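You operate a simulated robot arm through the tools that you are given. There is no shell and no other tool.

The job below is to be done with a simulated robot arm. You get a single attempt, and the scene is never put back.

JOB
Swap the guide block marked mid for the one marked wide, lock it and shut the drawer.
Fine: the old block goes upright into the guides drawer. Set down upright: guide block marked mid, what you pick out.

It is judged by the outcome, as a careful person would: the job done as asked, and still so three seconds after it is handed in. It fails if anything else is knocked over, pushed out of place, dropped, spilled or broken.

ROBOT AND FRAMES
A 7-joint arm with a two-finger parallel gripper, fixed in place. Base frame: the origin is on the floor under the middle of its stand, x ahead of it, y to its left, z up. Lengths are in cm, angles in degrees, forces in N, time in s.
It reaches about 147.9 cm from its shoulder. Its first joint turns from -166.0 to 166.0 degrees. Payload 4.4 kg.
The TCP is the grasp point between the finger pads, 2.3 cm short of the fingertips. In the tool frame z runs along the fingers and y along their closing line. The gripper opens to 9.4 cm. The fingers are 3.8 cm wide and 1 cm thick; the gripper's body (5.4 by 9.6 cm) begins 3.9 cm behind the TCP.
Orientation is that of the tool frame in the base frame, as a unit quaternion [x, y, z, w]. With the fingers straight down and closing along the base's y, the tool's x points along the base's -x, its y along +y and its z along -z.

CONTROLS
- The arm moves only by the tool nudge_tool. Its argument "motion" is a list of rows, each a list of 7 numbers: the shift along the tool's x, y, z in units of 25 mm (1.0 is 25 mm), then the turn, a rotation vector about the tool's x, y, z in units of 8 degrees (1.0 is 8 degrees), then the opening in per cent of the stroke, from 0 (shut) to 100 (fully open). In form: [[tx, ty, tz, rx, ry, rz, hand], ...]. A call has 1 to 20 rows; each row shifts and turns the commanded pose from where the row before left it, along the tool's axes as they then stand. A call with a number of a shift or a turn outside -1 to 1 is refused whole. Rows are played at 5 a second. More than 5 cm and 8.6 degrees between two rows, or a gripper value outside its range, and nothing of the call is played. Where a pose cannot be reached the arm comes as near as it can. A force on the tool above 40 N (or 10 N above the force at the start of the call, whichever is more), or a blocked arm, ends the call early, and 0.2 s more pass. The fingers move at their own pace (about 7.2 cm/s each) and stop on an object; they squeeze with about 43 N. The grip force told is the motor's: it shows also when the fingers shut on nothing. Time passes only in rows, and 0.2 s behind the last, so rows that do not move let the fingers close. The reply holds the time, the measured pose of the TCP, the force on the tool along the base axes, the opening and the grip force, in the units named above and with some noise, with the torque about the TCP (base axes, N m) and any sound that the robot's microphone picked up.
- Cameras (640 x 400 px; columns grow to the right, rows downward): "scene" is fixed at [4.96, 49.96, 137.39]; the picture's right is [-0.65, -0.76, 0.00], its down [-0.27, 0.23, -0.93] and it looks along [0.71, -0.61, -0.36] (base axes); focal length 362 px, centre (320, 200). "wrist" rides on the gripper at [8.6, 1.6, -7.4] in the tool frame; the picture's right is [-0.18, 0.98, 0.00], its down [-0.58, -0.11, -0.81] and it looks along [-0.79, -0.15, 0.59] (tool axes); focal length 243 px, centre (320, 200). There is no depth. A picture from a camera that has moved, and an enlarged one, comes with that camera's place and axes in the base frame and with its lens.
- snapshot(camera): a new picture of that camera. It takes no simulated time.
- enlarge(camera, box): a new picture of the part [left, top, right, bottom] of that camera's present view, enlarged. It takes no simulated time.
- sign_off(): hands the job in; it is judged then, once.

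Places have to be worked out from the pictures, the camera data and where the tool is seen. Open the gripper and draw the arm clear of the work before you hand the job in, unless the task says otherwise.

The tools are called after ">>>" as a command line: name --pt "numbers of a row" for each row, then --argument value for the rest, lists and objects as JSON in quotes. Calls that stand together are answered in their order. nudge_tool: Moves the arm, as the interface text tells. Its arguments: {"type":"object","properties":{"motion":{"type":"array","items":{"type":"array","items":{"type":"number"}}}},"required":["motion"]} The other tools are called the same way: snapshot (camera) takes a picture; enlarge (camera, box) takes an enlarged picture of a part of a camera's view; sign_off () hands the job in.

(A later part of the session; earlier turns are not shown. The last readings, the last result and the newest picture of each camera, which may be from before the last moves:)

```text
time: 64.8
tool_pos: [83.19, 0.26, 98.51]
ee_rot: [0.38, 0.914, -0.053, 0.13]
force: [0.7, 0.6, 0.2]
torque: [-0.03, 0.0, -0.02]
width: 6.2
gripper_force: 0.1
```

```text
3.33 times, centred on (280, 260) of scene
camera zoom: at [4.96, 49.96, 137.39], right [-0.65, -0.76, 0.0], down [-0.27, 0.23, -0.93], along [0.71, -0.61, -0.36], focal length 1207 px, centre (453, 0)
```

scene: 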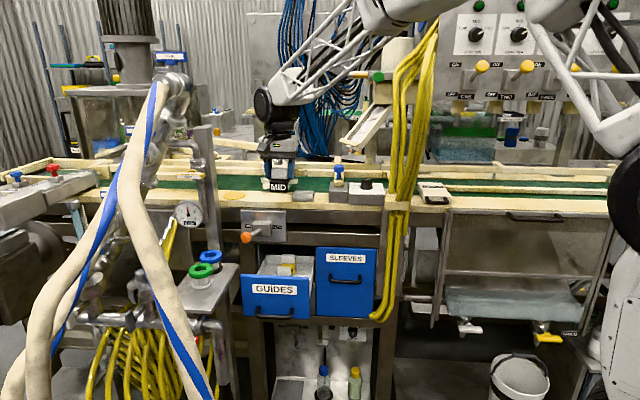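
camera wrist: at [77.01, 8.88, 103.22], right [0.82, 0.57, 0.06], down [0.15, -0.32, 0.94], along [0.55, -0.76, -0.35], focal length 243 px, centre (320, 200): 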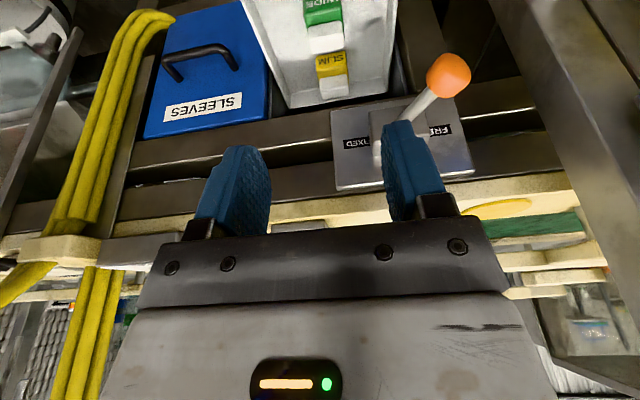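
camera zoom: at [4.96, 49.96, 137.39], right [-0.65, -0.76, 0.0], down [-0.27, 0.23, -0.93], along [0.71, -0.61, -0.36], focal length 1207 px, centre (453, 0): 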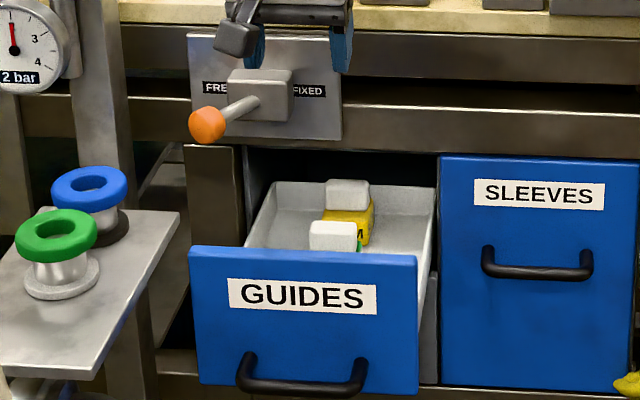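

Clear of everything; drawer and blocks are undisturbed. Now I spin the hand about its own axis (first half, toward −180°) so that the camera ends on the upper side.

>>> nudge_tool --pt "0 0 0 0 0 -1 66" --pt "0 0 0 0 0 -1 66" --pt "0 0 0 0 0 -1 66" --pt "0 0 0 0 0 -1 66" --pt "0 0 0 0 0 -1 66" --pt "0 0 0 0 0 -1 66" --pt "0 0 0 0 0 -1 66" --pt "0 0 0 0 0 -1 66" --pt "0 0 0 0 0 -1 66" --pt "0 0 0 0 0 -1 66" --pt "0 0 0 0 0 -1 66"

>>> snapshot --camera "scene"

```text
time: 67.2
tool_pos: [83.5, 0.45, 98.62]
ee_rot: [-0.363, 0.921, -0.129, 0.058]
force: [-1.1, 0.5, 0.4]
torque: [-0.01, 0.03, -0.02]
width: 6.22
gripper_force: 0.0
```

```text
taken
```

scene: 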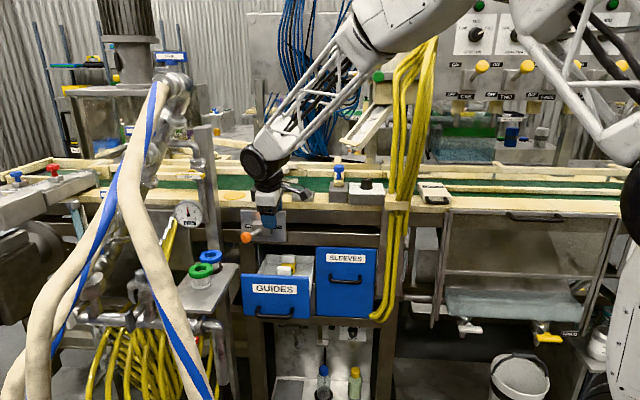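

The spin tracks well; the camera is on the right side now. I finish the second half.

>>> nudge_tool --pt "0 0 0 0 0 -1 66" --pt "0 0 0 0 0 -1 66" --pt "0 0 0 0 0 -1 66" --pt "0 0 0 0 0 -1 66" --pt "0 0 0 0 0 -1 66" --pt "0 0 0 0 0 -1 66" --pt "0 0 0 0 0 -1 66" --pt "0 0 0 0 0 -1 66" --pt "0 0 0 0 0 -1 66" --pt "0 0 0 0 0 -1 66" --pt "0 0 0 0 0 -1 66" --pt "0 0 0 0 0 -0.5 66"

>>> snapshot --camera "scene"

>>> snapshot --camera "wrist"

```text
time: 69.8
tool_pos: [83.43, 0.45, 98.49]
ee_rot: [0.914, -0.379, 0.131, 0.053]
force: [-1.1, -0.8, 0.6]
torque: [-0.05, -0.02, 0.01]
width: 6.2
gripper_force: 0.0
```

```text
taken
```

scene: 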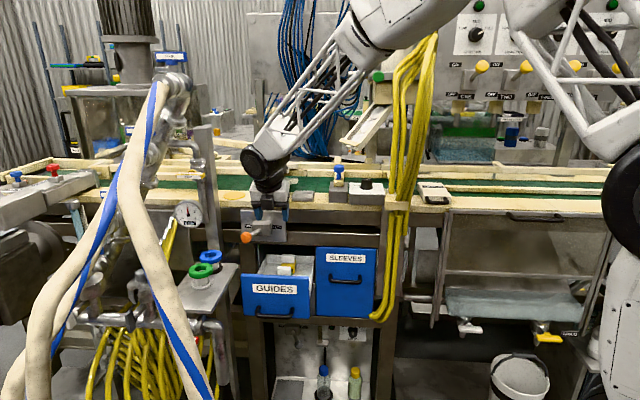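

```text
taken
camera wrist: at [86.62, -5.08, 108.03], right [-0.82, -0.57, -0.06], down [-0.48, 0.63, 0.61], along [-0.31, 0.53, -0.79], focal length 243 px, centre (320, 200)
```

wrist: 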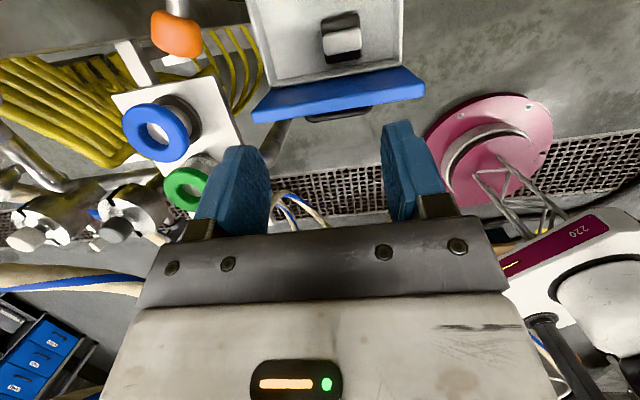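

The camera is now on the upper/bench side. I tilt the hand to about 42° and approach a waypoint in front of and above WIDE.

>>> nudge_tool --pt "0 0 0 0 1 0 66" --pt "0 0 0 0 1 0 66" --pt "0 0 0 0 1 0 66" --pt "0 0 0 0 0.2 0 66" --pt "-0.281 0.005 0.733 0 0 0 66" --pt "-0.281 0.005 0.733 0 0 0 66" --pt "-0.281 0.005 0.733 0 0 0 66" --pt "-0.281 0.005 0.733 0 0 0 66" --pt "-0.281 0.005 0.733 0 0 0 66" --pt "-0.281 0.005 0.733 0 0 0 66" --pt "-0.281 0.005 0.733 0 0 0 66" --pt "-0.281 0.005 0.733 0 0 0 66" --pt "-0.281 0.005 0.733 0 0 0 66"

>>> snapshot --camera "wrist"

>>> enlarge --camera "scene" --box '[220, 190, 340, 310]'

```text
time: 72.6
tool_pos: [87.73, -4.05, 82.17]
ee_rot: [0.862, -0.359, 0.331, 0.135]
force: [0.2, -0.3, -0.4]
torque: [0.02, 0.02, 0.04]
width: 6.22
gripper_force: 0.1
```

```text
taken
camera wrist: at [87.66, -6.24, 93.3], right [-0.79, -0.6, -0.13], down [-0.61, 0.76, 0.21], along [-0.03, 0.25, -0.97], focal length 243 px, centre (320, 200)
```

wrist: 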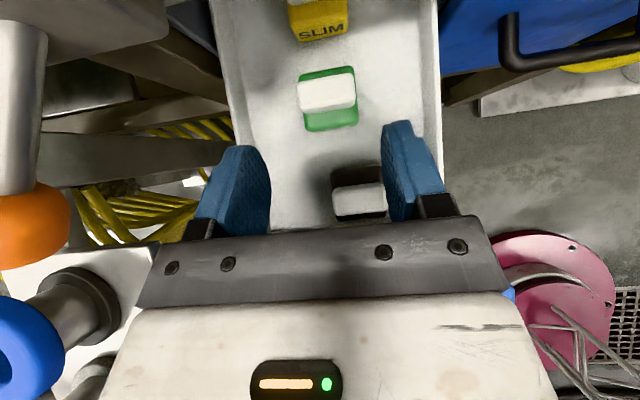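

```text
3.33 times, centred on (280, 250) of scene
camera zoom: at [4.96, 49.96, 137.39], right [-0.65, -0.76, 0.0], down [-0.27, 0.23, -0.93], along [0.71, -0.61, -0.36], focal length 1207 px, centre (453, 33)
```

zoom: 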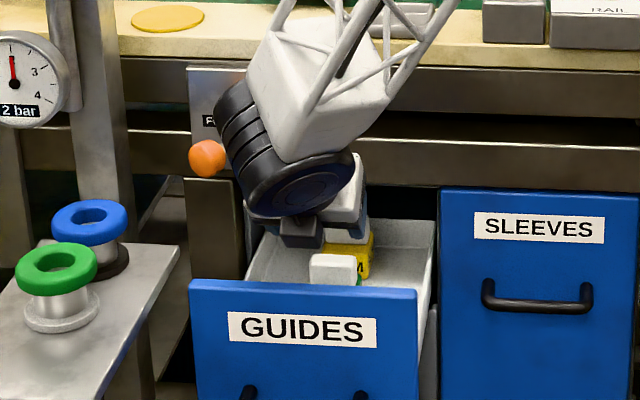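

A clear overhead view of the blocks now. I zoom in to locate WIDE's cap precisely.

>>> enlarge --camera "wrist" --box '[240, 20, 420, 170]'

```text
2.67 times, centred on (330, 95) of wrist
camera zoom: at [87.66, -6.24, 93.3], right [-0.79, -0.6, -0.13], down [-0.61, 0.76, 0.21], along [-0.03, 0.25, -0.97], focal length 647 px, centre (293, 480)
```

zoom: 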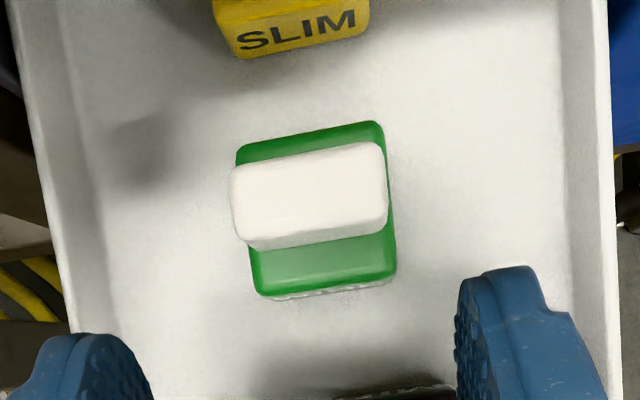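

WIDE's block centre is at a 59.2, b ≈ 70.85, square to the bench. I move diagonally toward it, stopping a few centimetres short to check.

>>> nudge_tool --pt "-0.108 -0.01 0.63 0 0 0 66" --pt "-0.108 0 0.63 0 0 0 66" --pt "-0.108 0 0.63 0 0 0 66" --pt "-0.108 0 0.63 0 0 0 66" --pt "0 0 0 0 0 0 66"

>>> snapshot --camera "wrist"

>>> enlarge --camera "scene" --box '[220, 190, 340, 310]'

```text
time: 73.8
tool_pos: [90.31, -6.43, 76.68]
ee_rot: [0.862, -0.359, 0.331, 0.135]
force: [0.5, -0.1, -0.1]
torque: [-0.01, 0.02, 0.0]
width: 6.2
gripper_force: 0.0
```

```text
taken
camera wrist: at [90.07, -8.61, 87.93], right [-0.79, -0.6, -0.13], down [-0.61, 0.76, 0.21], along [-0.03, 0.25, -0.97], focal length 243 px, centre (320, 200)
```

wrist: 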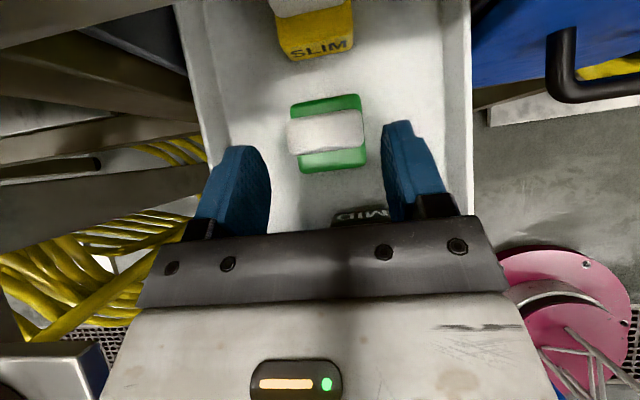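

```text
3.33 times, centred on (280, 250) of scene
camera zoom: at [4.96, 49.96, 137.39], right [-0.65, -0.76, 0.0], down [-0.27, 0.23, -0.93], along [0.71, -0.61, -0.36], focal length 1207 px, centre (453, 33)
```

zoom: 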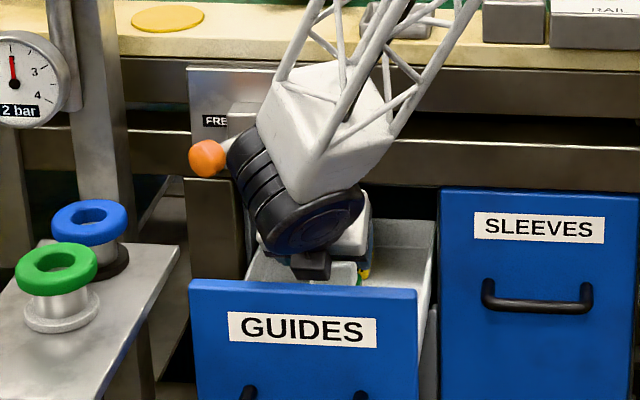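

Something dark under the wrist is near the drawer front's top edge. I zoom in to identify it before going lower.

>>> enlarge --camera "scene" --box '[250, 220, 320, 285]'

```text
6.15 times, centred on (285, 252) of scene
camera zoom: at [4.96, 49.96, 137.39], right [-0.65, -0.76, 0.0], down [-0.27, 0.23, -0.93], along [0.71, -0.61, -0.36], focal length 2229 px, centre (535, -123)
```

zoom: 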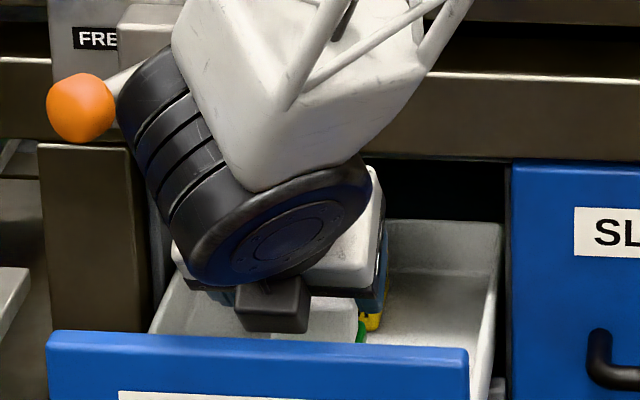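

The dark box is an attachment on the other side of the hand (it also explains the earlier touch), and at this tilt the wrist would meet the drawer front before full depth. My plan: grip just the top of WIDE's cap at 36° tilt, slide the block about 3 cm forward along the drawer floor, then regrip it properly with less tilt. I go to the partial-grip pose.

>>> nudge_tool --pt "0 0 0 0 -0.75 0 66" --pt "0.023 0.013 0.377 0 0 0 66" --pt "0.023 0.013 0.377 0 0 0 66" --pt "0.023 0.013 0.377 0 0 0 66" --pt "0 0 0 0 0 0 66"

>>> snapshot --camera "wrist"

>>> enlarge --camera "scene" --box '[250, 220, 320, 285]'

```text
time: 75.0
tool_pos: [91.33, -7.92, 74.37]
ee_rot: [0.878, -0.366, 0.286, 0.117]
force: [0.0, -0.5, -0.6]
torque: [-0.05, 0.03, 0.0]
width: 6.2
gripper_force: 0.2
```

```text
taken
camera wrist: at [92.06, -10.81, 85.47], right [-0.8, -0.59, -0.11], down [-0.59, 0.74, 0.31], along [-0.1, 0.32, -0.94], focal length 243 px, centre (320, 200)
```

wrist: 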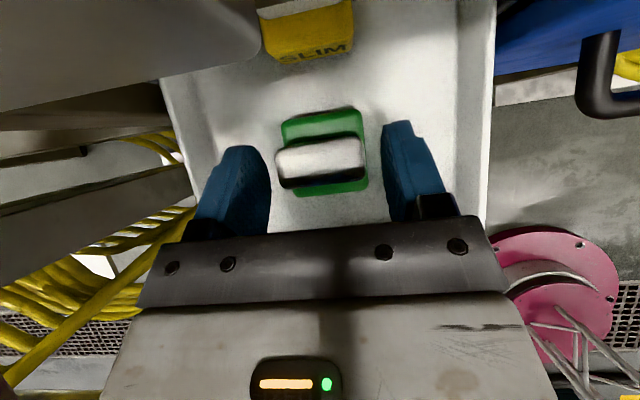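

```text
6.15 times, centred on (285, 252) of scene
camera zoom: at [4.96, 49.96, 137.39], right [-0.65, -0.76, 0.0], down [-0.27, 0.23, -0.93], along [0.71, -0.61, -0.36], focal length 2229 px, centre (535, -123)
```

zoom: 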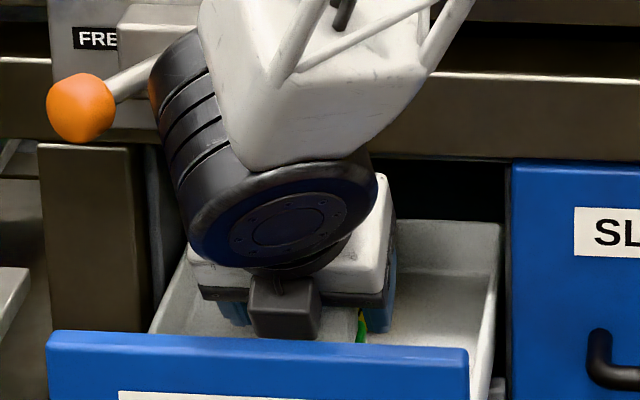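

No contact, and this tilt leaves about 3 cm between wrist and drawer front, so I can go down to a full grip right here. I lower another 1.1 cm in small steps.

>>> nudge_tool --pt "-0.05 -0.03 0.14 0 0 0 66" --pt "-0.05 -0.03 0.14 0 0 0 66" --pt "-0.054 -0.02 0.137 0 0 0 66" --pt "0 0 0 0 0 0 66"

>>> enlarge --camera "wrist" --box '[200, 80, 460, 240]'

>>> enlarge --camera "scene" --box '[250, 220, 320, 285]'

```text
time: 75.5
tool_pos: [91.7, -7.97, 73.99]
ee_rot: [0.878, -0.367, 0.285, 0.117]
force: [-8.2, -3.4, 0.2]
torque: [0.32, -0.92, -0.28]
width: 6.18
gripper_force: 0.0
stopped in row 2: the force on the tool passed its limit at 52 N (the readings are from after the stop); the commanded pose is now the measured one
```

```text
2.46 times, centred on (330, 160) of wrist
camera zoom: at [92.26, -10.93, 84.96], right [-0.8, -0.58, -0.11], down [-0.59, 0.75, 0.31], along [-0.1, 0.32, -0.94], focal length 597 px, centre (295, 298)
```

zoom: 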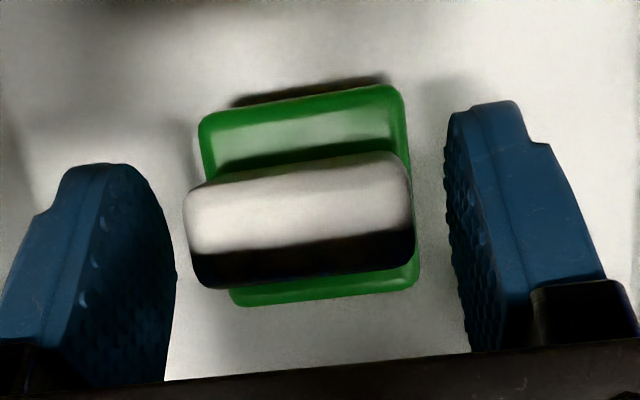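

```text
6.15 times, centred on (285, 252) of scene
camera zoom: at [4.96, 49.96, 137.39], right [-0.65, -0.76, 0.0], down [-0.27, 0.23, -0.93], along [0.71, -0.61, -0.36], focal length 2229 px, centre (535, -123)
```

zoom: 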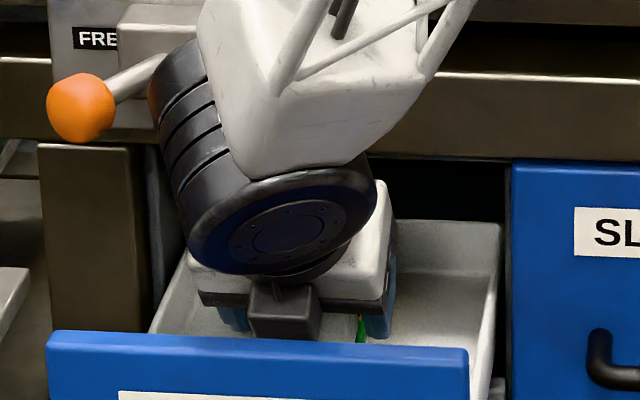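

The reading puts this contact at the camera housing, pressing sideways on the lever plate's right edge. I shift 0.3 cm right and slightly back, open a little wider, and then lower straight down.

>>> nudge_tool --pt "-0.05 0.12 -0.035 0 0 0 80" --pt "0 0 0 0 0 0 80"

>>> enlarge --camera "wrist" --box '[0, 0, 460, 240]'

```text
time: 76.2
tool_pos: [91.3, -7.85, 73.94]
ee_rot: [0.878, -0.367, 0.285, 0.116]
force: [0.1, -0.5, -0.1]
torque: [0.0, -0.02, 0.04]
width: 7.51
gripper_force: 0.0
```

```text
1.39 times, centred on (230, 120) of wrist
camera zoom: at [91.95, -10.98, 84.94], right [-0.8, -0.59, -0.11], down [-0.59, 0.75, 0.31], along [-0.1, 0.32, -0.94], focal length 338 px, centre (445, 311)
```

zoom: 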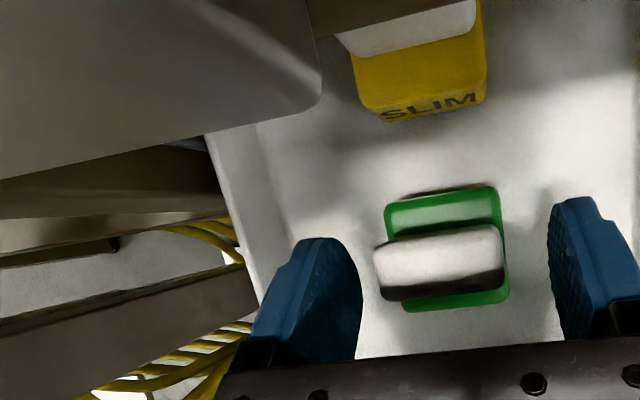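

Contact gone. The view confirms the camera is just right of the plate's corner. I lower the last 0.8 cm straight down.

>>> nudge_tool --pt "-0.05 0 0.093 0 0 0 80" --pt "-0.05 0 0.093 0 0 0 80" --pt "-0.053 0 0.093 0 0 0 80" --pt "0 0 0 0 0 0 80"

>>> enlarge --camera "wrist" --box '[200, 80, 460, 240]'

>>> enlarge --camera "scene" --box '[250, 220, 320, 285]'

```text
time: 77.2
tool_pos: [91.37, -8.12, 73.1]
ee_rot: [0.878, -0.367, 0.285, 0.115]
force: [-0.8, 0.5, -0.9]
torque: [0.04, 0.0, -0.03]
width: 7.52
gripper_force: 0.0
```

```text
2.46 times, centred on (330, 160) of wrist
camera zoom: at [92.06, -11.11, 84.19], right [-0.8, -0.58, -0.11], down [-0.59, 0.75, 0.31], along [-0.1, 0.32, -0.94], focal length 597 px, centre (295, 298)
```

zoom: 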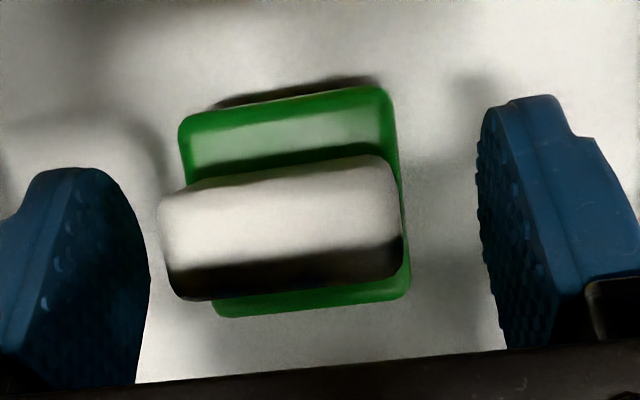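

```text
6.15 times, centred on (285, 252) of scene
camera zoom: at [4.96, 49.96, 137.39], right [-0.65, -0.76, 0.0], down [-0.27, 0.23, -0.93], along [0.71, -0.61, -0.36], focal length 2229 px, centre (535, -123)
```

zoom: 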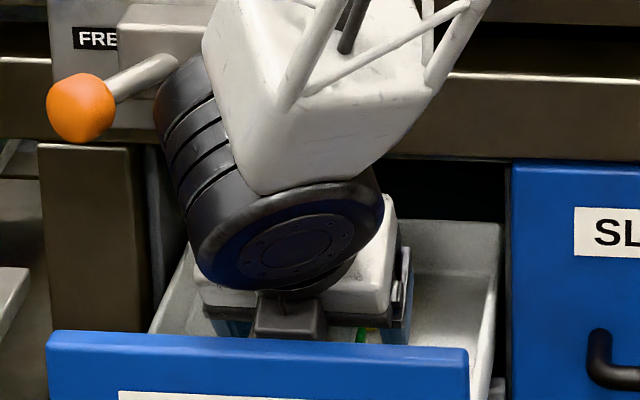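

Fingers straddle the cap without contact, but the block sits about 0.6 cm toward the left finger. To centre without the camera touching the plate, I tilt 4° more, back off 0.4 cm, then shift left 0.5 cm.

>>> nudge_tool --pt "-0.12 0 -0.1 0 0 0 80" --pt "0 0 0 0 0.5 0 80" --pt "0 -0.11 0 0 0 0 80" --pt "0 -0.11 0 0 0 0 80" --pt "0 0 0 0 0 0 80"

>>> enlarge --camera "wrist" --box '[200, 80, 460, 240]'

>>> enlarge --camera "scene" --box '[250, 220, 320, 285]'

```text
time: 78.3
tool_pos: [91.45, -7.35, 73.2]
ee_rot: [0.868, -0.362, 0.315, 0.129]
force: [-0.5, -0.8, 0.0]
torque: [-0.04, -0.01, 0.03]
width: 7.5
gripper_force: 0.0
```

```text
2.46 times, centred on (330, 160) of wrist
camera zoom: at [91.58, -9.84, 84.32], right [-0.8, -0.59, -0.12], down [-0.6, 0.76, 0.25], along [-0.05, 0.27, -0.96], focal length 597 px, centre (295, 298)
```

zoom: 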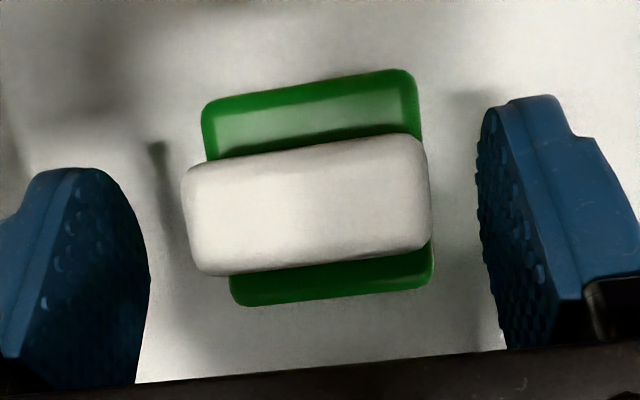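

```text
6.15 times, centred on (285, 252) of scene
camera zoom: at [4.96, 49.96, 137.39], right [-0.65, -0.76, 0.0], down [-0.27, 0.23, -0.93], along [0.71, -0.61, -0.36], focal length 2229 px, centre (535, -123)
```

zoom: 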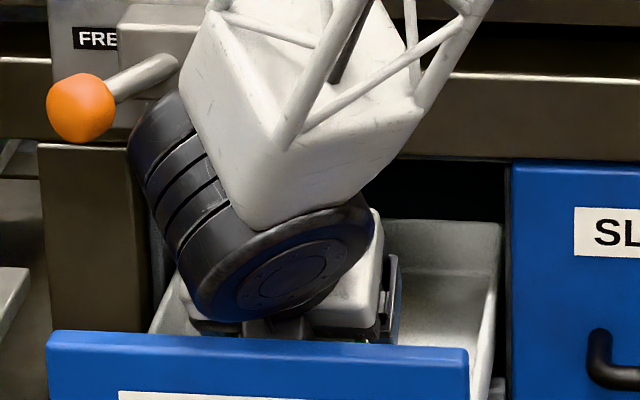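

Well centred now with no contact. I nudge 0.2 cm right and close on WIDE's cap.

>>> nudge_tool --pt "0 0.08 0 0 0 0 70" --pt "0 0 0 0 0 0 58" --pt "0 0 0 0 0 0 45" --pt "0 0 0 0 0 0 30" --pt "0 0 0 0 0 0 30" --pt "0 0 0 0 0 0 30"

>>> enlarge --camera "wrist" --box '[200, 80, 460, 240]'

```text
time: 79.8
tool_pos: [91.35, -7.49, 73.22]
ee_rot: [0.867, -0.362, 0.316, 0.128]
force: [0.6, -0.1, 0.9]
torque: [-0.03, 0.0, -0.01]
width: 4.88
gripper_force: 43.0
```

```text
2.46 times, centred on (330, 160) of wrist
camera zoom: at [91.41, -9.97, 84.32], right [-0.8, -0.59, -0.12], down [-0.6, 0.76, 0.25], along [-0.05, 0.27, -0.96], focal length 597 px, centre (295, 298)
```

zoom: 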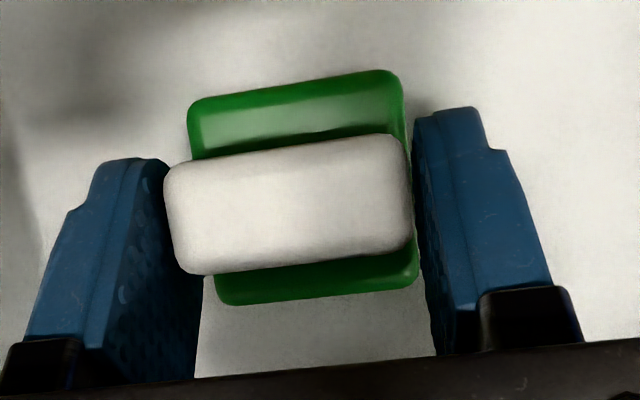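

WIDE is gripped (4.88 cm, no side load). I lift it straight up 1 cm, then up and slightly back.

>>> nudge_tool --pt "0.128 0 -0.154 0 0 0 30" --pt "0.128 0 -0.154 0 0 0 30" --pt "0.315 0 -0.569 0 0 0 30" --pt "0.315 0 -0.569 0 0 0 30" --pt "0.315 0 -0.569 0 0 0 30" --pt "0.315 0 -0.569 0 0 0 30" --pt "0.315 0 -0.569 0 0 0 30"

>>> snapshot --camera "wrist"

>>> enlarge --camera "scene" --box '[230, 190, 340, 290]'

```text
time: 81.3
tool_pos: [90.26, -6.41, 81.95]
ee_rot: [0.867, -0.362, 0.316, 0.129]
force: [0.5, -0.3, -0.4]
torque: [0.01, -0.02, -0.01]
width: 4.88
gripper_force: 43.5
```

```text
taken
camera wrist: at [90.32, -8.82, 93.23], right [-0.8, -0.59, -0.12], down [-0.6, 0.76, 0.25], along [-0.05, 0.27, -0.96], focal length 243 px, centre (320, 200)
```

wrist: 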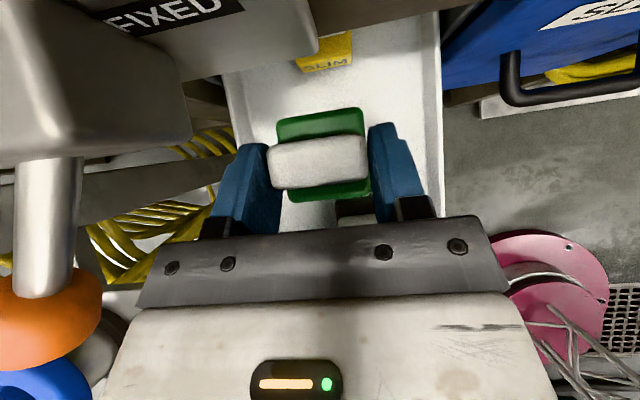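

```text
4.00 times, centred on (285, 240) of scene
camera zoom: at [4.96, 49.96, 137.39], right [-0.65, -0.76, 0.0], down [-0.27, 0.23, -0.93], along [0.71, -0.61, -0.36], focal length 1449 px, centre (460, 40)
```

zoom: 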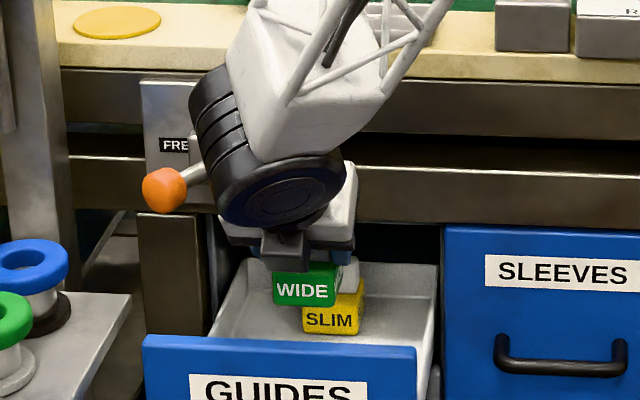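

WIDE is up and hanging straight. I carry it back and up over the bench edge toward the socket.

>>> nudge_tool --pt "0.292 0.102 -0.796 0 0 0 30" --pt "0.292 0.102 -0.796 0 0 0 30" --pt "0.292 0.102 -0.796 0 0 0 30" --pt "0.292 0.102 -0.796 0 0 0 30" --pt "0.292 0.102 -0.796 0 0 0 30" --pt "0.292 0.102 -0.796 0 0 0 30" --pt "0.292 0.102 -0.796 0 0 0 30" --pt "0.292 0.102 -0.796 0 0 0 30" --pt "0.292 0.102 -0.796 0 0 0 30" --pt "0.767 0.18 -0.144 0 0 0 30" --pt "0.767 0.18 -0.144 0 0 0 30" --pt "0.767 0.18 -0.144 0 0 0 30" --pt "0.767 0.18 -0.144 0 0 0 30" --pt "0.767 0.18 -0.144 0 0 0 30" --pt "0.767 0.18 -0.144 0 0 0 30" --pt "0.767 0.18 -0.144 0 0 0 30" --pt "0.767 0.18 -0.144 0 0 0 30"

>>> snapshot --camera "wrist"

>>> snapshot --camera "scene"

```text
time: 85.0
tool_pos: [88.41, -13.25, 112.08]
ee_rot: [0.867, -0.362, 0.316, 0.129]
force: [-0.6, 0.2, -0.7]
torque: [0.05, 0.01, 0.0]
width: 4.87
gripper_force: 43.0
```

```text
taken
camera wrist: at [88.55, -15.75, 123.36], right [-0.8, -0.59, -0.12], down [-0.6, 0.76, 0.25], along [-0.05, 0.27, -0.96], focal length 243 px, centre (320, 200)
```

wrist: 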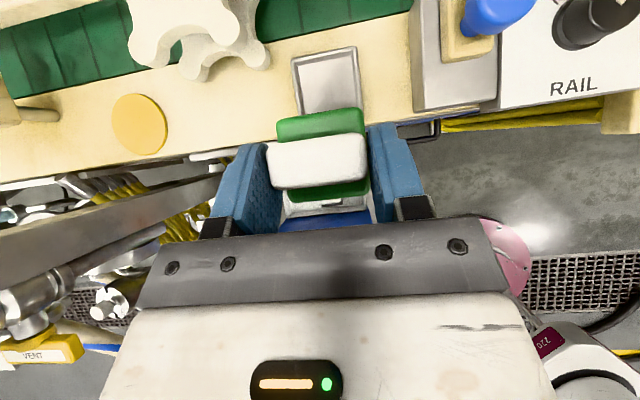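

```text
taken
```

scene: 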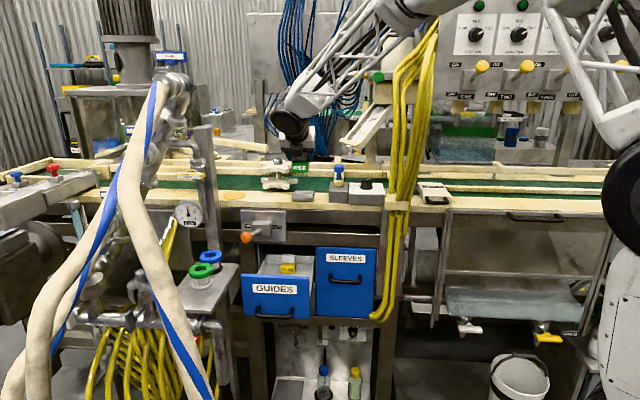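

An excellent view straight down on the empty tray. I zoom in to measure its centre and orientation.

>>> enlarge --camera "wrist" --box '[250, 20, 410, 140]'

>>> enlarge --camera "scene" --box '[250, 130, 350, 215]'

```text
3.33 times, centred on (330, 80) of wrist
camera zoom: at [88.55, -15.75, 123.36], right [-0.8, -0.59, -0.12], down [-0.6, 0.76, 0.25], along [-0.05, 0.27, -0.96], focal length 809 px, centre (287, 600)
```

zoom: 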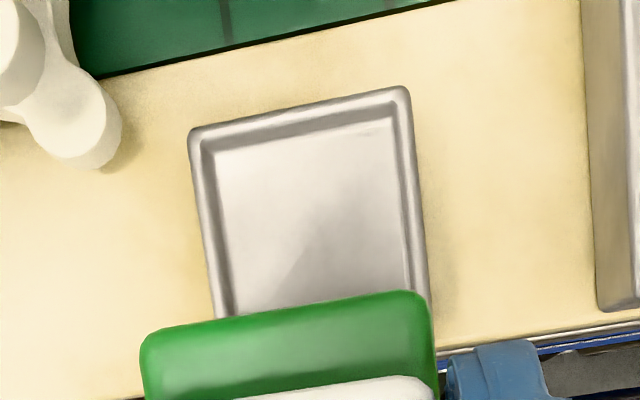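

```text
4.71 times, centred on (300, 172) of scene
camera zoom: at [4.96, 49.96, 137.39], right [-0.65, -0.76, 0.0], down [-0.27, 0.23, -0.93], along [0.71, -0.61, -0.36], focal length 1705 px, centre (414, 329)
```

zoom: 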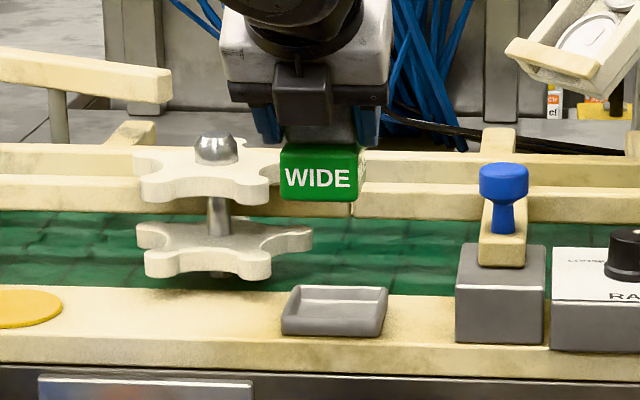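

Tray centre measures a ≈ 53.4, b ≈ 79.1; the held block's centre is about 0.95 cm beyond the TCP. I move to just above the tray with TCP at a 53.45, b 78.25.

>>> nudge_tool --pt "0.23 -0.03 0.72 0 0 0 30" --pt "0.23 -0.03 0.72 0 0 0 30" --pt "0.23 -0.03 0.72 0 0 0 30" --pt "0.23 -0.03 0.72 0 0 0 30" --pt "0 0 0 0 0 0 30"

>>> snapshot --camera "wrist"

>>> enlarge --camera "scene" --box '[250, 130, 350, 215]'

```text
time: 86.2
tool_pos: [93.26, -17.45, 108.06]
ee_rot: [0.867, -0.363, 0.316, 0.129]
force: [1.0, -0.1, -1.1]
torque: [0.0, 0.04, 0.01]
width: 4.86
gripper_force: 43.2
```

```text
taken
camera wrist: at [93.28, -19.92, 119.23], right [-0.8, -0.59, -0.12], down [-0.6, 0.76, 0.25], along [-0.05, 0.27, -0.96], focal length 243 px, centre (320, 200)
```

wrist: 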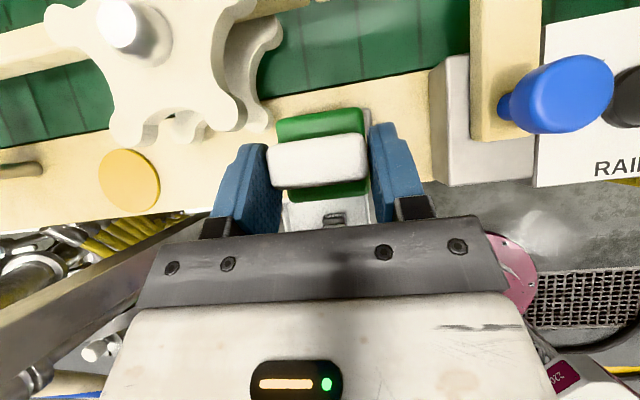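

```text
4.71 times, centred on (300, 172) of scene
camera zoom: at [4.96, 49.96, 137.39], right [-0.65, -0.76, 0.0], down [-0.27, 0.23, -0.93], along [0.71, -0.61, -0.36], focal length 1705 px, centre (414, 329)
```

zoom: 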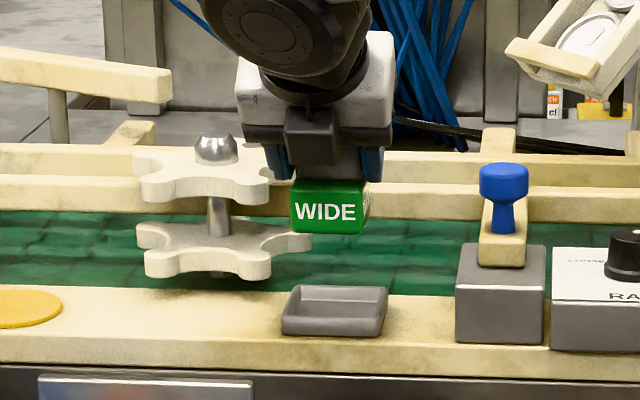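

Block is above the tray. I zoom in on both views to verify alignment before lowering.

>>> enlarge --camera "wrist" --box '[240, 80, 420, 240]'

>>> enlarge --camera "scene" --box '[280, 160, 340, 210]'

```text
2.50 times, centred on (330, 160) of wrist
camera zoom: at [93.28, -19.92, 119.23], right [-0.8, -0.59, -0.12], down [-0.6, 0.76, 0.25], along [-0.05, 0.27, -0.96], focal length 606 px, centre (295, 300)
```

zoom: 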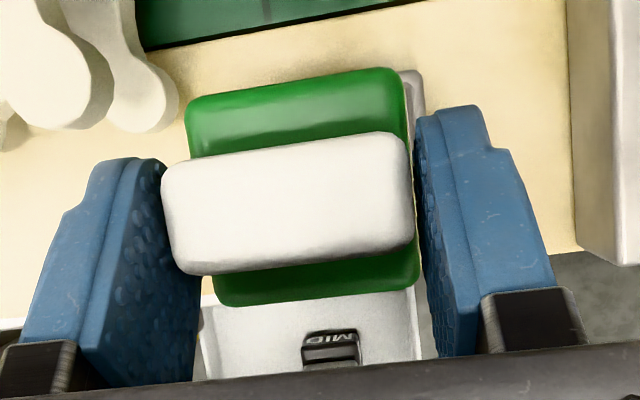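

```text
8.00 times, centred on (310, 185) of scene
camera zoom: at [4.96, 49.96, 137.39], right [-0.65, -0.76, 0.0], down [-0.27, 0.23, -0.93], along [0.71, -0.61, -0.36], focal length 2898 px, centre (400, 320)
```

zoom: 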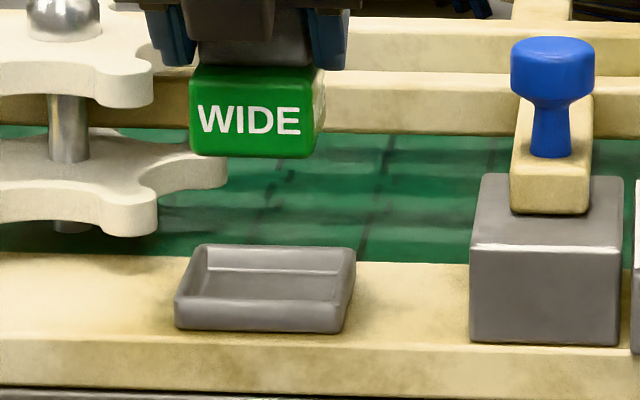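

Wrist view gives block centre (53.56, 79.12) against tray centre (53.35, 79.05), so a 0.2 cm shift right is needed. I apply it and lower to just above the tray rim.

>>> nudge_tool --pt "-0.3 0.04 0.374 0 0 0 30" --pt "-0.3 0.04 0.374 0 0 0 30" --pt "-0.3 0 0.374 0 0 0 30" --pt "-0.3 0 0.374 0 0 0 30" --pt "-0.15 0 0.187 0 0 0 30" --pt "0 0 0 0 0 0 30"

>>> enlarge --camera "wrist" --box '[240, 80, 420, 240]'

>>> enlarge --camera "scene" --box '[280, 160, 340, 210]'

```text
time: 87.5
tool_pos: [93.18, -17.7, 102.76]
ee_rot: [0.867, -0.362, 0.316, 0.129]
force: [0.8, -0.1, -0.7]
torque: [0.06, 0.01, 0.0]
width: 4.87
gripper_force: 42.8
```

```text
2.50 times, centred on (330, 160) of wrist
camera zoom: at [93.25, -20.14, 113.98], right [-0.8, -0.59, -0.12], down [-0.6, 0.76, 0.25], along [-0.05, 0.27, -0.96], focal length 606 px, centre (295, 300)
```

zoom: 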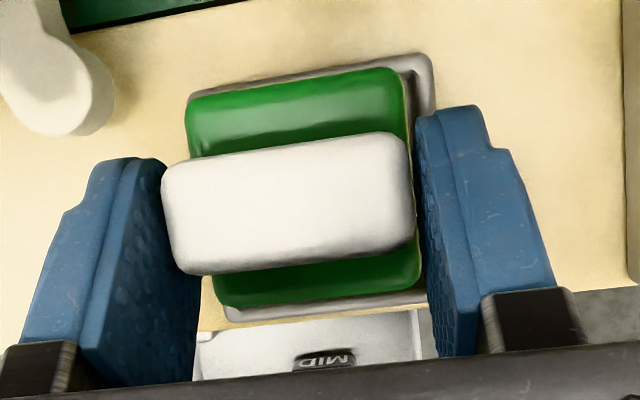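

```text
8.00 times, centred on (310, 185) of scene
camera zoom: at [4.96, 49.96, 137.39], right [-0.65, -0.76, 0.0], down [-0.27, 0.23, -0.93], along [0.71, -0.61, -0.36], focal length 2898 px, centre (400, 320)
```

zoom: 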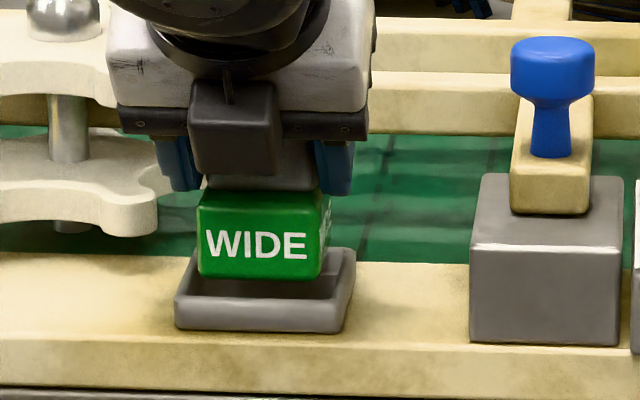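

Relative to the tray the block is about 0.3 cm too far in b and centred in a. I correct 0.25 cm back and lower in 2.5 mm steps watching the force.

>>> nudge_tool --pt "-0.077 0 -0.064 0 0 0 30" --pt "-0.064 0 0.077 0 0 0 30" --pt "-0.064 0 0.077 0 0 0 30" --pt "0 0 0 0 0 0 30"

>>> enlarge --camera "scene" --box '[280, 160, 340, 210]'

```text
time: 88.5
tool_pos: [93.05, -17.47, 102.28]
ee_rot: [0.867, -0.362, 0.316, 0.129]
force: [1.5, -0.4, 0.0]
torque: [0.02, 0.01, -0.02]
width: 4.88
gripper_force: 42.8
```

```text
8.00 times, centred on (310, 185) of scene
camera zoom: at [4.96, 49.96, 137.39], right [-0.65, -0.76, 0.0], down [-0.27, 0.23, -0.93], along [0.71, -0.61, -0.36], focal length 2898 px, centre (400, 320)
```

zoom: 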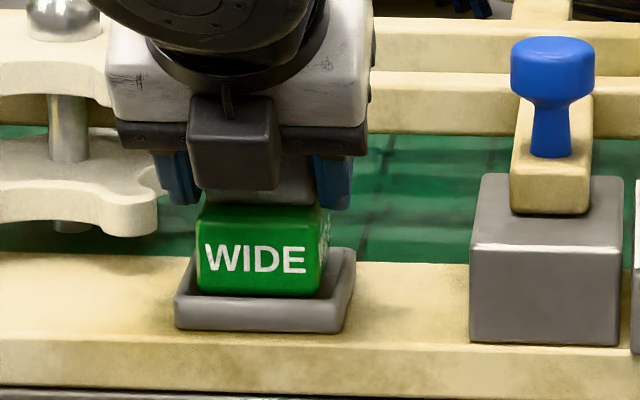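

The block is entering the tray with no contact force. I continue down in 2 mm steps until it seats.

>>> nudge_tool --pt "-0.051 0 0.062 0 0 0 30" --pt "-0.051 0 0.062 0 0 0 30" --pt "0 0 0 0 0 0 30"

>>> enlarge --camera "scene" --box '[280, 160, 340, 210]'

```text
time: 89.3
tool_pos: [92.99, -17.36, 101.81]
ee_rot: [0.867, -0.362, 0.317, 0.128]
force: [0.3, 0.0, -1.0]
torque: [0.02, 0.0, -0.03]
width: 4.88
gripper_force: 42.2
```

```text
8.00 times, centred on (310, 185) of scene
camera zoom: at [4.96, 49.96, 137.39], right [-0.65, -0.76, 0.0], down [-0.27, 0.23, -0.93], along [0.71, -0.61, -0.36], focal length 2898 px, centre (400, 320)
```

zoom: 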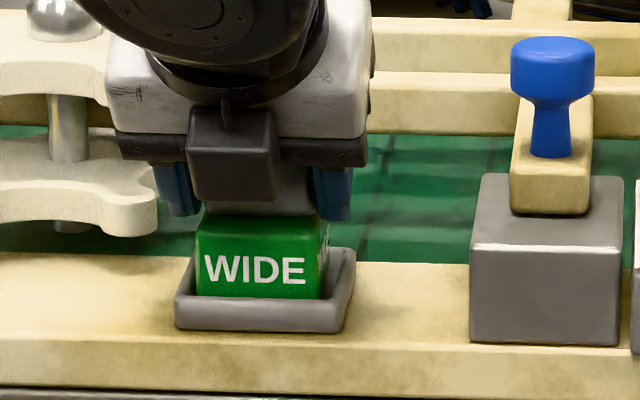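

Still free at z 101.8; a little further down.

>>> nudge_tool --pt "-0.03 0 0.037 0 0 0 30" --pt "-0.03 0 0.037 0 0 0 30" --pt "0 0 0 0 0 0 30"

```text
time: 90.2
tool_pos: [93.05, -17.43, 101.58]
ee_rot: [0.868, -0.361, 0.316, 0.128]
force: [-0.4, 0.4, 2.1]
torque: [-0.01, 0.05, -0.05]
width: 4.89
gripper_force: 43.2
```

First contact (+3 N change) at z 101.58, right where the seat should be. I press 1 mm more to seat it, then release a little.

>>> nudge_tool --pt "-0.025 0 0.031 0 0 0 30" --pt "0 0 0 0 0 0 30"

>>> enlarge --camera "wrist" --box '[240, 80, 420, 240]'

>>> enlarge --camera "scene" --box '[280, 160, 340, 210]'

```text
time: 90.8
tool_pos: [92.91, -17.49, 101.54]
ee_rot: [0.867, -0.362, 0.317, 0.129]
force: [2.3, 0.8, 6.8]
torque: [-0.08, 0.01, 0.06]
width: 4.86
gripper_force: 42.9
```

```text
2.50 times, centred on (330, 160) of wrist
camera zoom: at [93.03, -19.97, 112.76], right [-0.8, -0.59, -0.12], down [-0.6, 0.76, 0.25], along [-0.05, 0.27, -0.96], focal length 606 px, centre (295, 300)
```

zoom: 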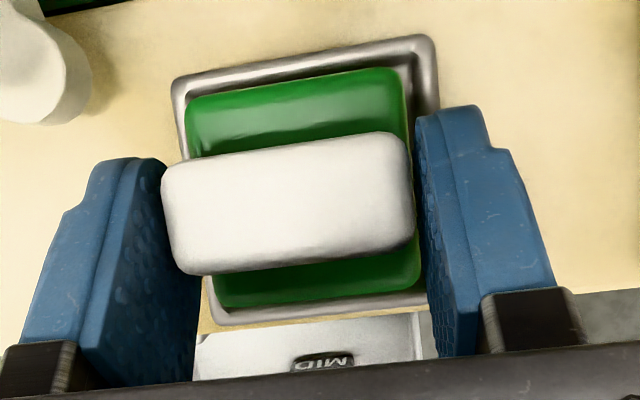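

```text
8.00 times, centred on (310, 185) of scene
camera zoom: at [4.96, 49.96, 137.39], right [-0.65, -0.76, 0.0], down [-0.27, 0.23, -0.93], along [0.71, -0.61, -0.36], focal length 2898 px, centre (400, 320)
```

zoom: 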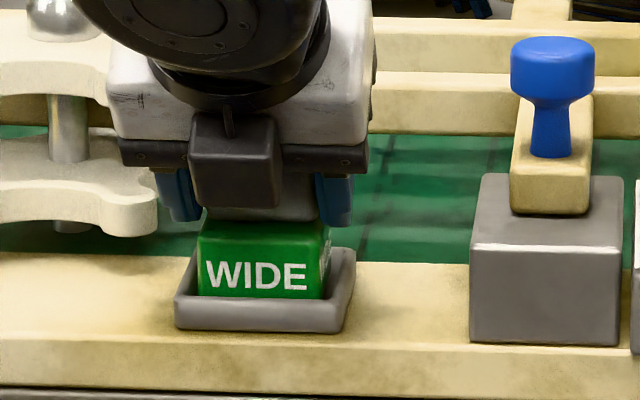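

WIDE sits centred in the tray (centre offsets about 0.1 cm) and pressed onto its floor. I open the fingers just enough to let go and lift straight up.

>>> nudge_tool --pt "0 0 0 0 0 0 54" --pt "0 0 0 0 0 0 60" --pt "0 0 0 0 0 0 64" --pt "0 0 0 0 0 0 64"

>>> enlarge --camera "wrist" --box '[200, 20, 460, 240]'

```text
time: 91.8
tool_pos: [92.99, -17.57, 101.57]
ee_rot: [0.867, -0.363, 0.316, 0.129]
force: [-0.3, 0.3, 0.2]
torque: [0.02, 0.01, -0.04]
width: 6.01
gripper_force: 0.0
```

```text
1.82 times, centred on (330, 130) of wrist
camera zoom: at [93.03, -19.97, 112.7], right [-0.8, -0.59, -0.12], down [-0.6, 0.76, 0.25], along [-0.05, 0.27, -0.96], focal length 441 px, centre (302, 327)
```

zoom: 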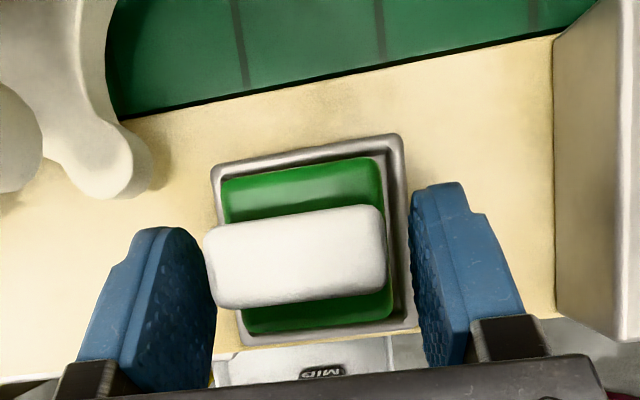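

Released, no load, and the block stayed put. I lift straight up away from it.

>>> nudge_tool --pt "0.13 0 -0.154 0 0 0 64" --pt "0.26 0 -0.31 0 0 0 64" --pt "0.408 0 -0.493 0 0 0 64" --pt "0.408 0 -0.493 0 0 0 64" --pt "0.408 0 -0.493 0 0 0 64" --pt "0.408 0 -0.493 0 0 0 64" --pt "0.408 0 -0.493 0 0 0 64"

>>> snapshot --camera "wrist"

>>> enlarge --camera "scene" --box '[260, 150, 340, 215]'

```text
time: 93.3
tool_pos: [92.82, -17.52, 111.01]
ee_rot: [0.867, -0.363, 0.315, 0.13]
force: [0.4, 0.3, -0.1]
torque: [0.0, -0.02, 0.0]
width: 6.04
gripper_force: 0.0
```

```text
taken
camera wrist: at [92.96, -19.9, 122.1], right [-0.8, -0.59, -0.12], down [-0.6, 0.76, 0.25], along [-0.05, 0.27, -0.96], focal length 243 px, centre (320, 200)
```

wrist: 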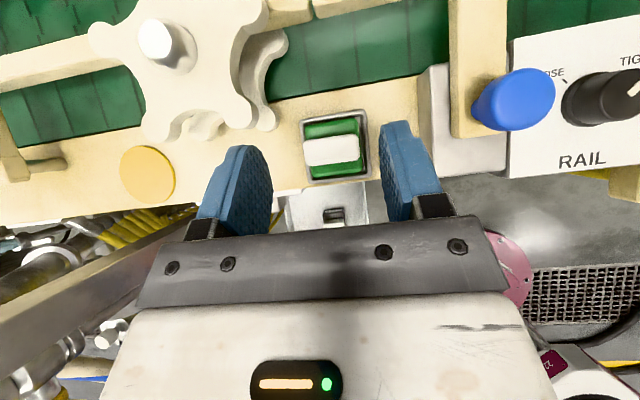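

```text
6.15 times, centred on (300, 182) of scene
camera zoom: at [4.96, 49.96, 137.39], right [-0.65, -0.76, 0.0], down [-0.27, 0.23, -0.93], along [0.71, -0.61, -0.36], focal length 2229 px, centre (443, 308)
```

zoom: 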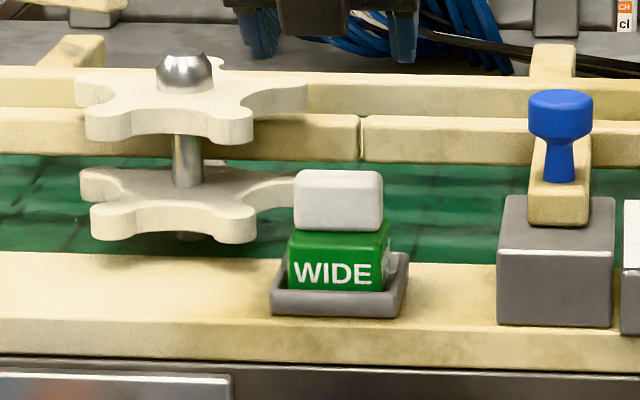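

WIDE sits exactly where MID sat. Next the lever: this hand pose (40° tilt, camera above) can straddle the knob too, so I move back and over to a point in front of and above the knob.

>>> nudge_tool --pt "-0.79 0 -0.655 0 0 0 64" --pt "-0.79 0 -0.655 0 0 0 64" --pt "-0.79 0 -0.655 0 0 0 64" --pt "-0.79 0 -0.655 0 0 0 64" --pt "-0.79 0 -0.655 0 0 0 64" --pt "-0.79 0 -0.655 0 0 0 64" --pt "-0.79 0 -0.655 0 0 0 60" --pt "-0.546 -0.8 0.554 0 0 0 56" --pt "-0.546 -0.8 0.554 0 0 0 56" --pt "-0.546 -0.8 0.554 0 0 0 56" --pt "-0.546 -0.8 0.554 0 0 0 56" --pt "-0.546 -0.8 0.554 0 0 0 56" --pt "-0.546 -0.8 0.554 0 0 0 56" --pt "-0.546 -0.8 0.554 0 0 0 56"

>>> snapshot --camera "wrist"

>>> snapshot --camera "scene"

```text
time: 96.3
tool_pos: [89.61, 6.05, 97.58]
ee_rot: [0.867, -0.363, 0.316, 0.129]
force: [-0.9, -0.1, 0.1]
torque: [0.02, -0.01, -0.03]
width: 5.26
gripper_force: 0.1
```

```text
taken
camera wrist: at [89.65, 3.63, 108.68], right [-0.8, -0.59, -0.12], down [-0.6, 0.76, 0.25], along [-0.05, 0.27, -0.96], focal length 243 px, centre (320, 200)
```

wrist: 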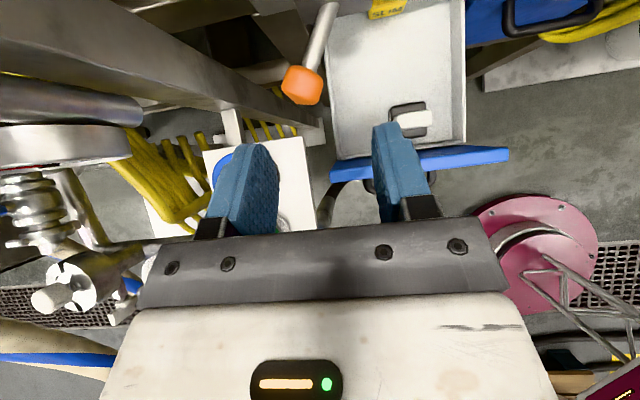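

```text
taken
```

scene: 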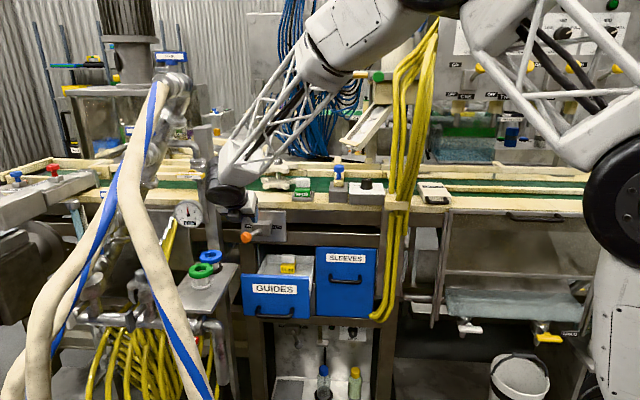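

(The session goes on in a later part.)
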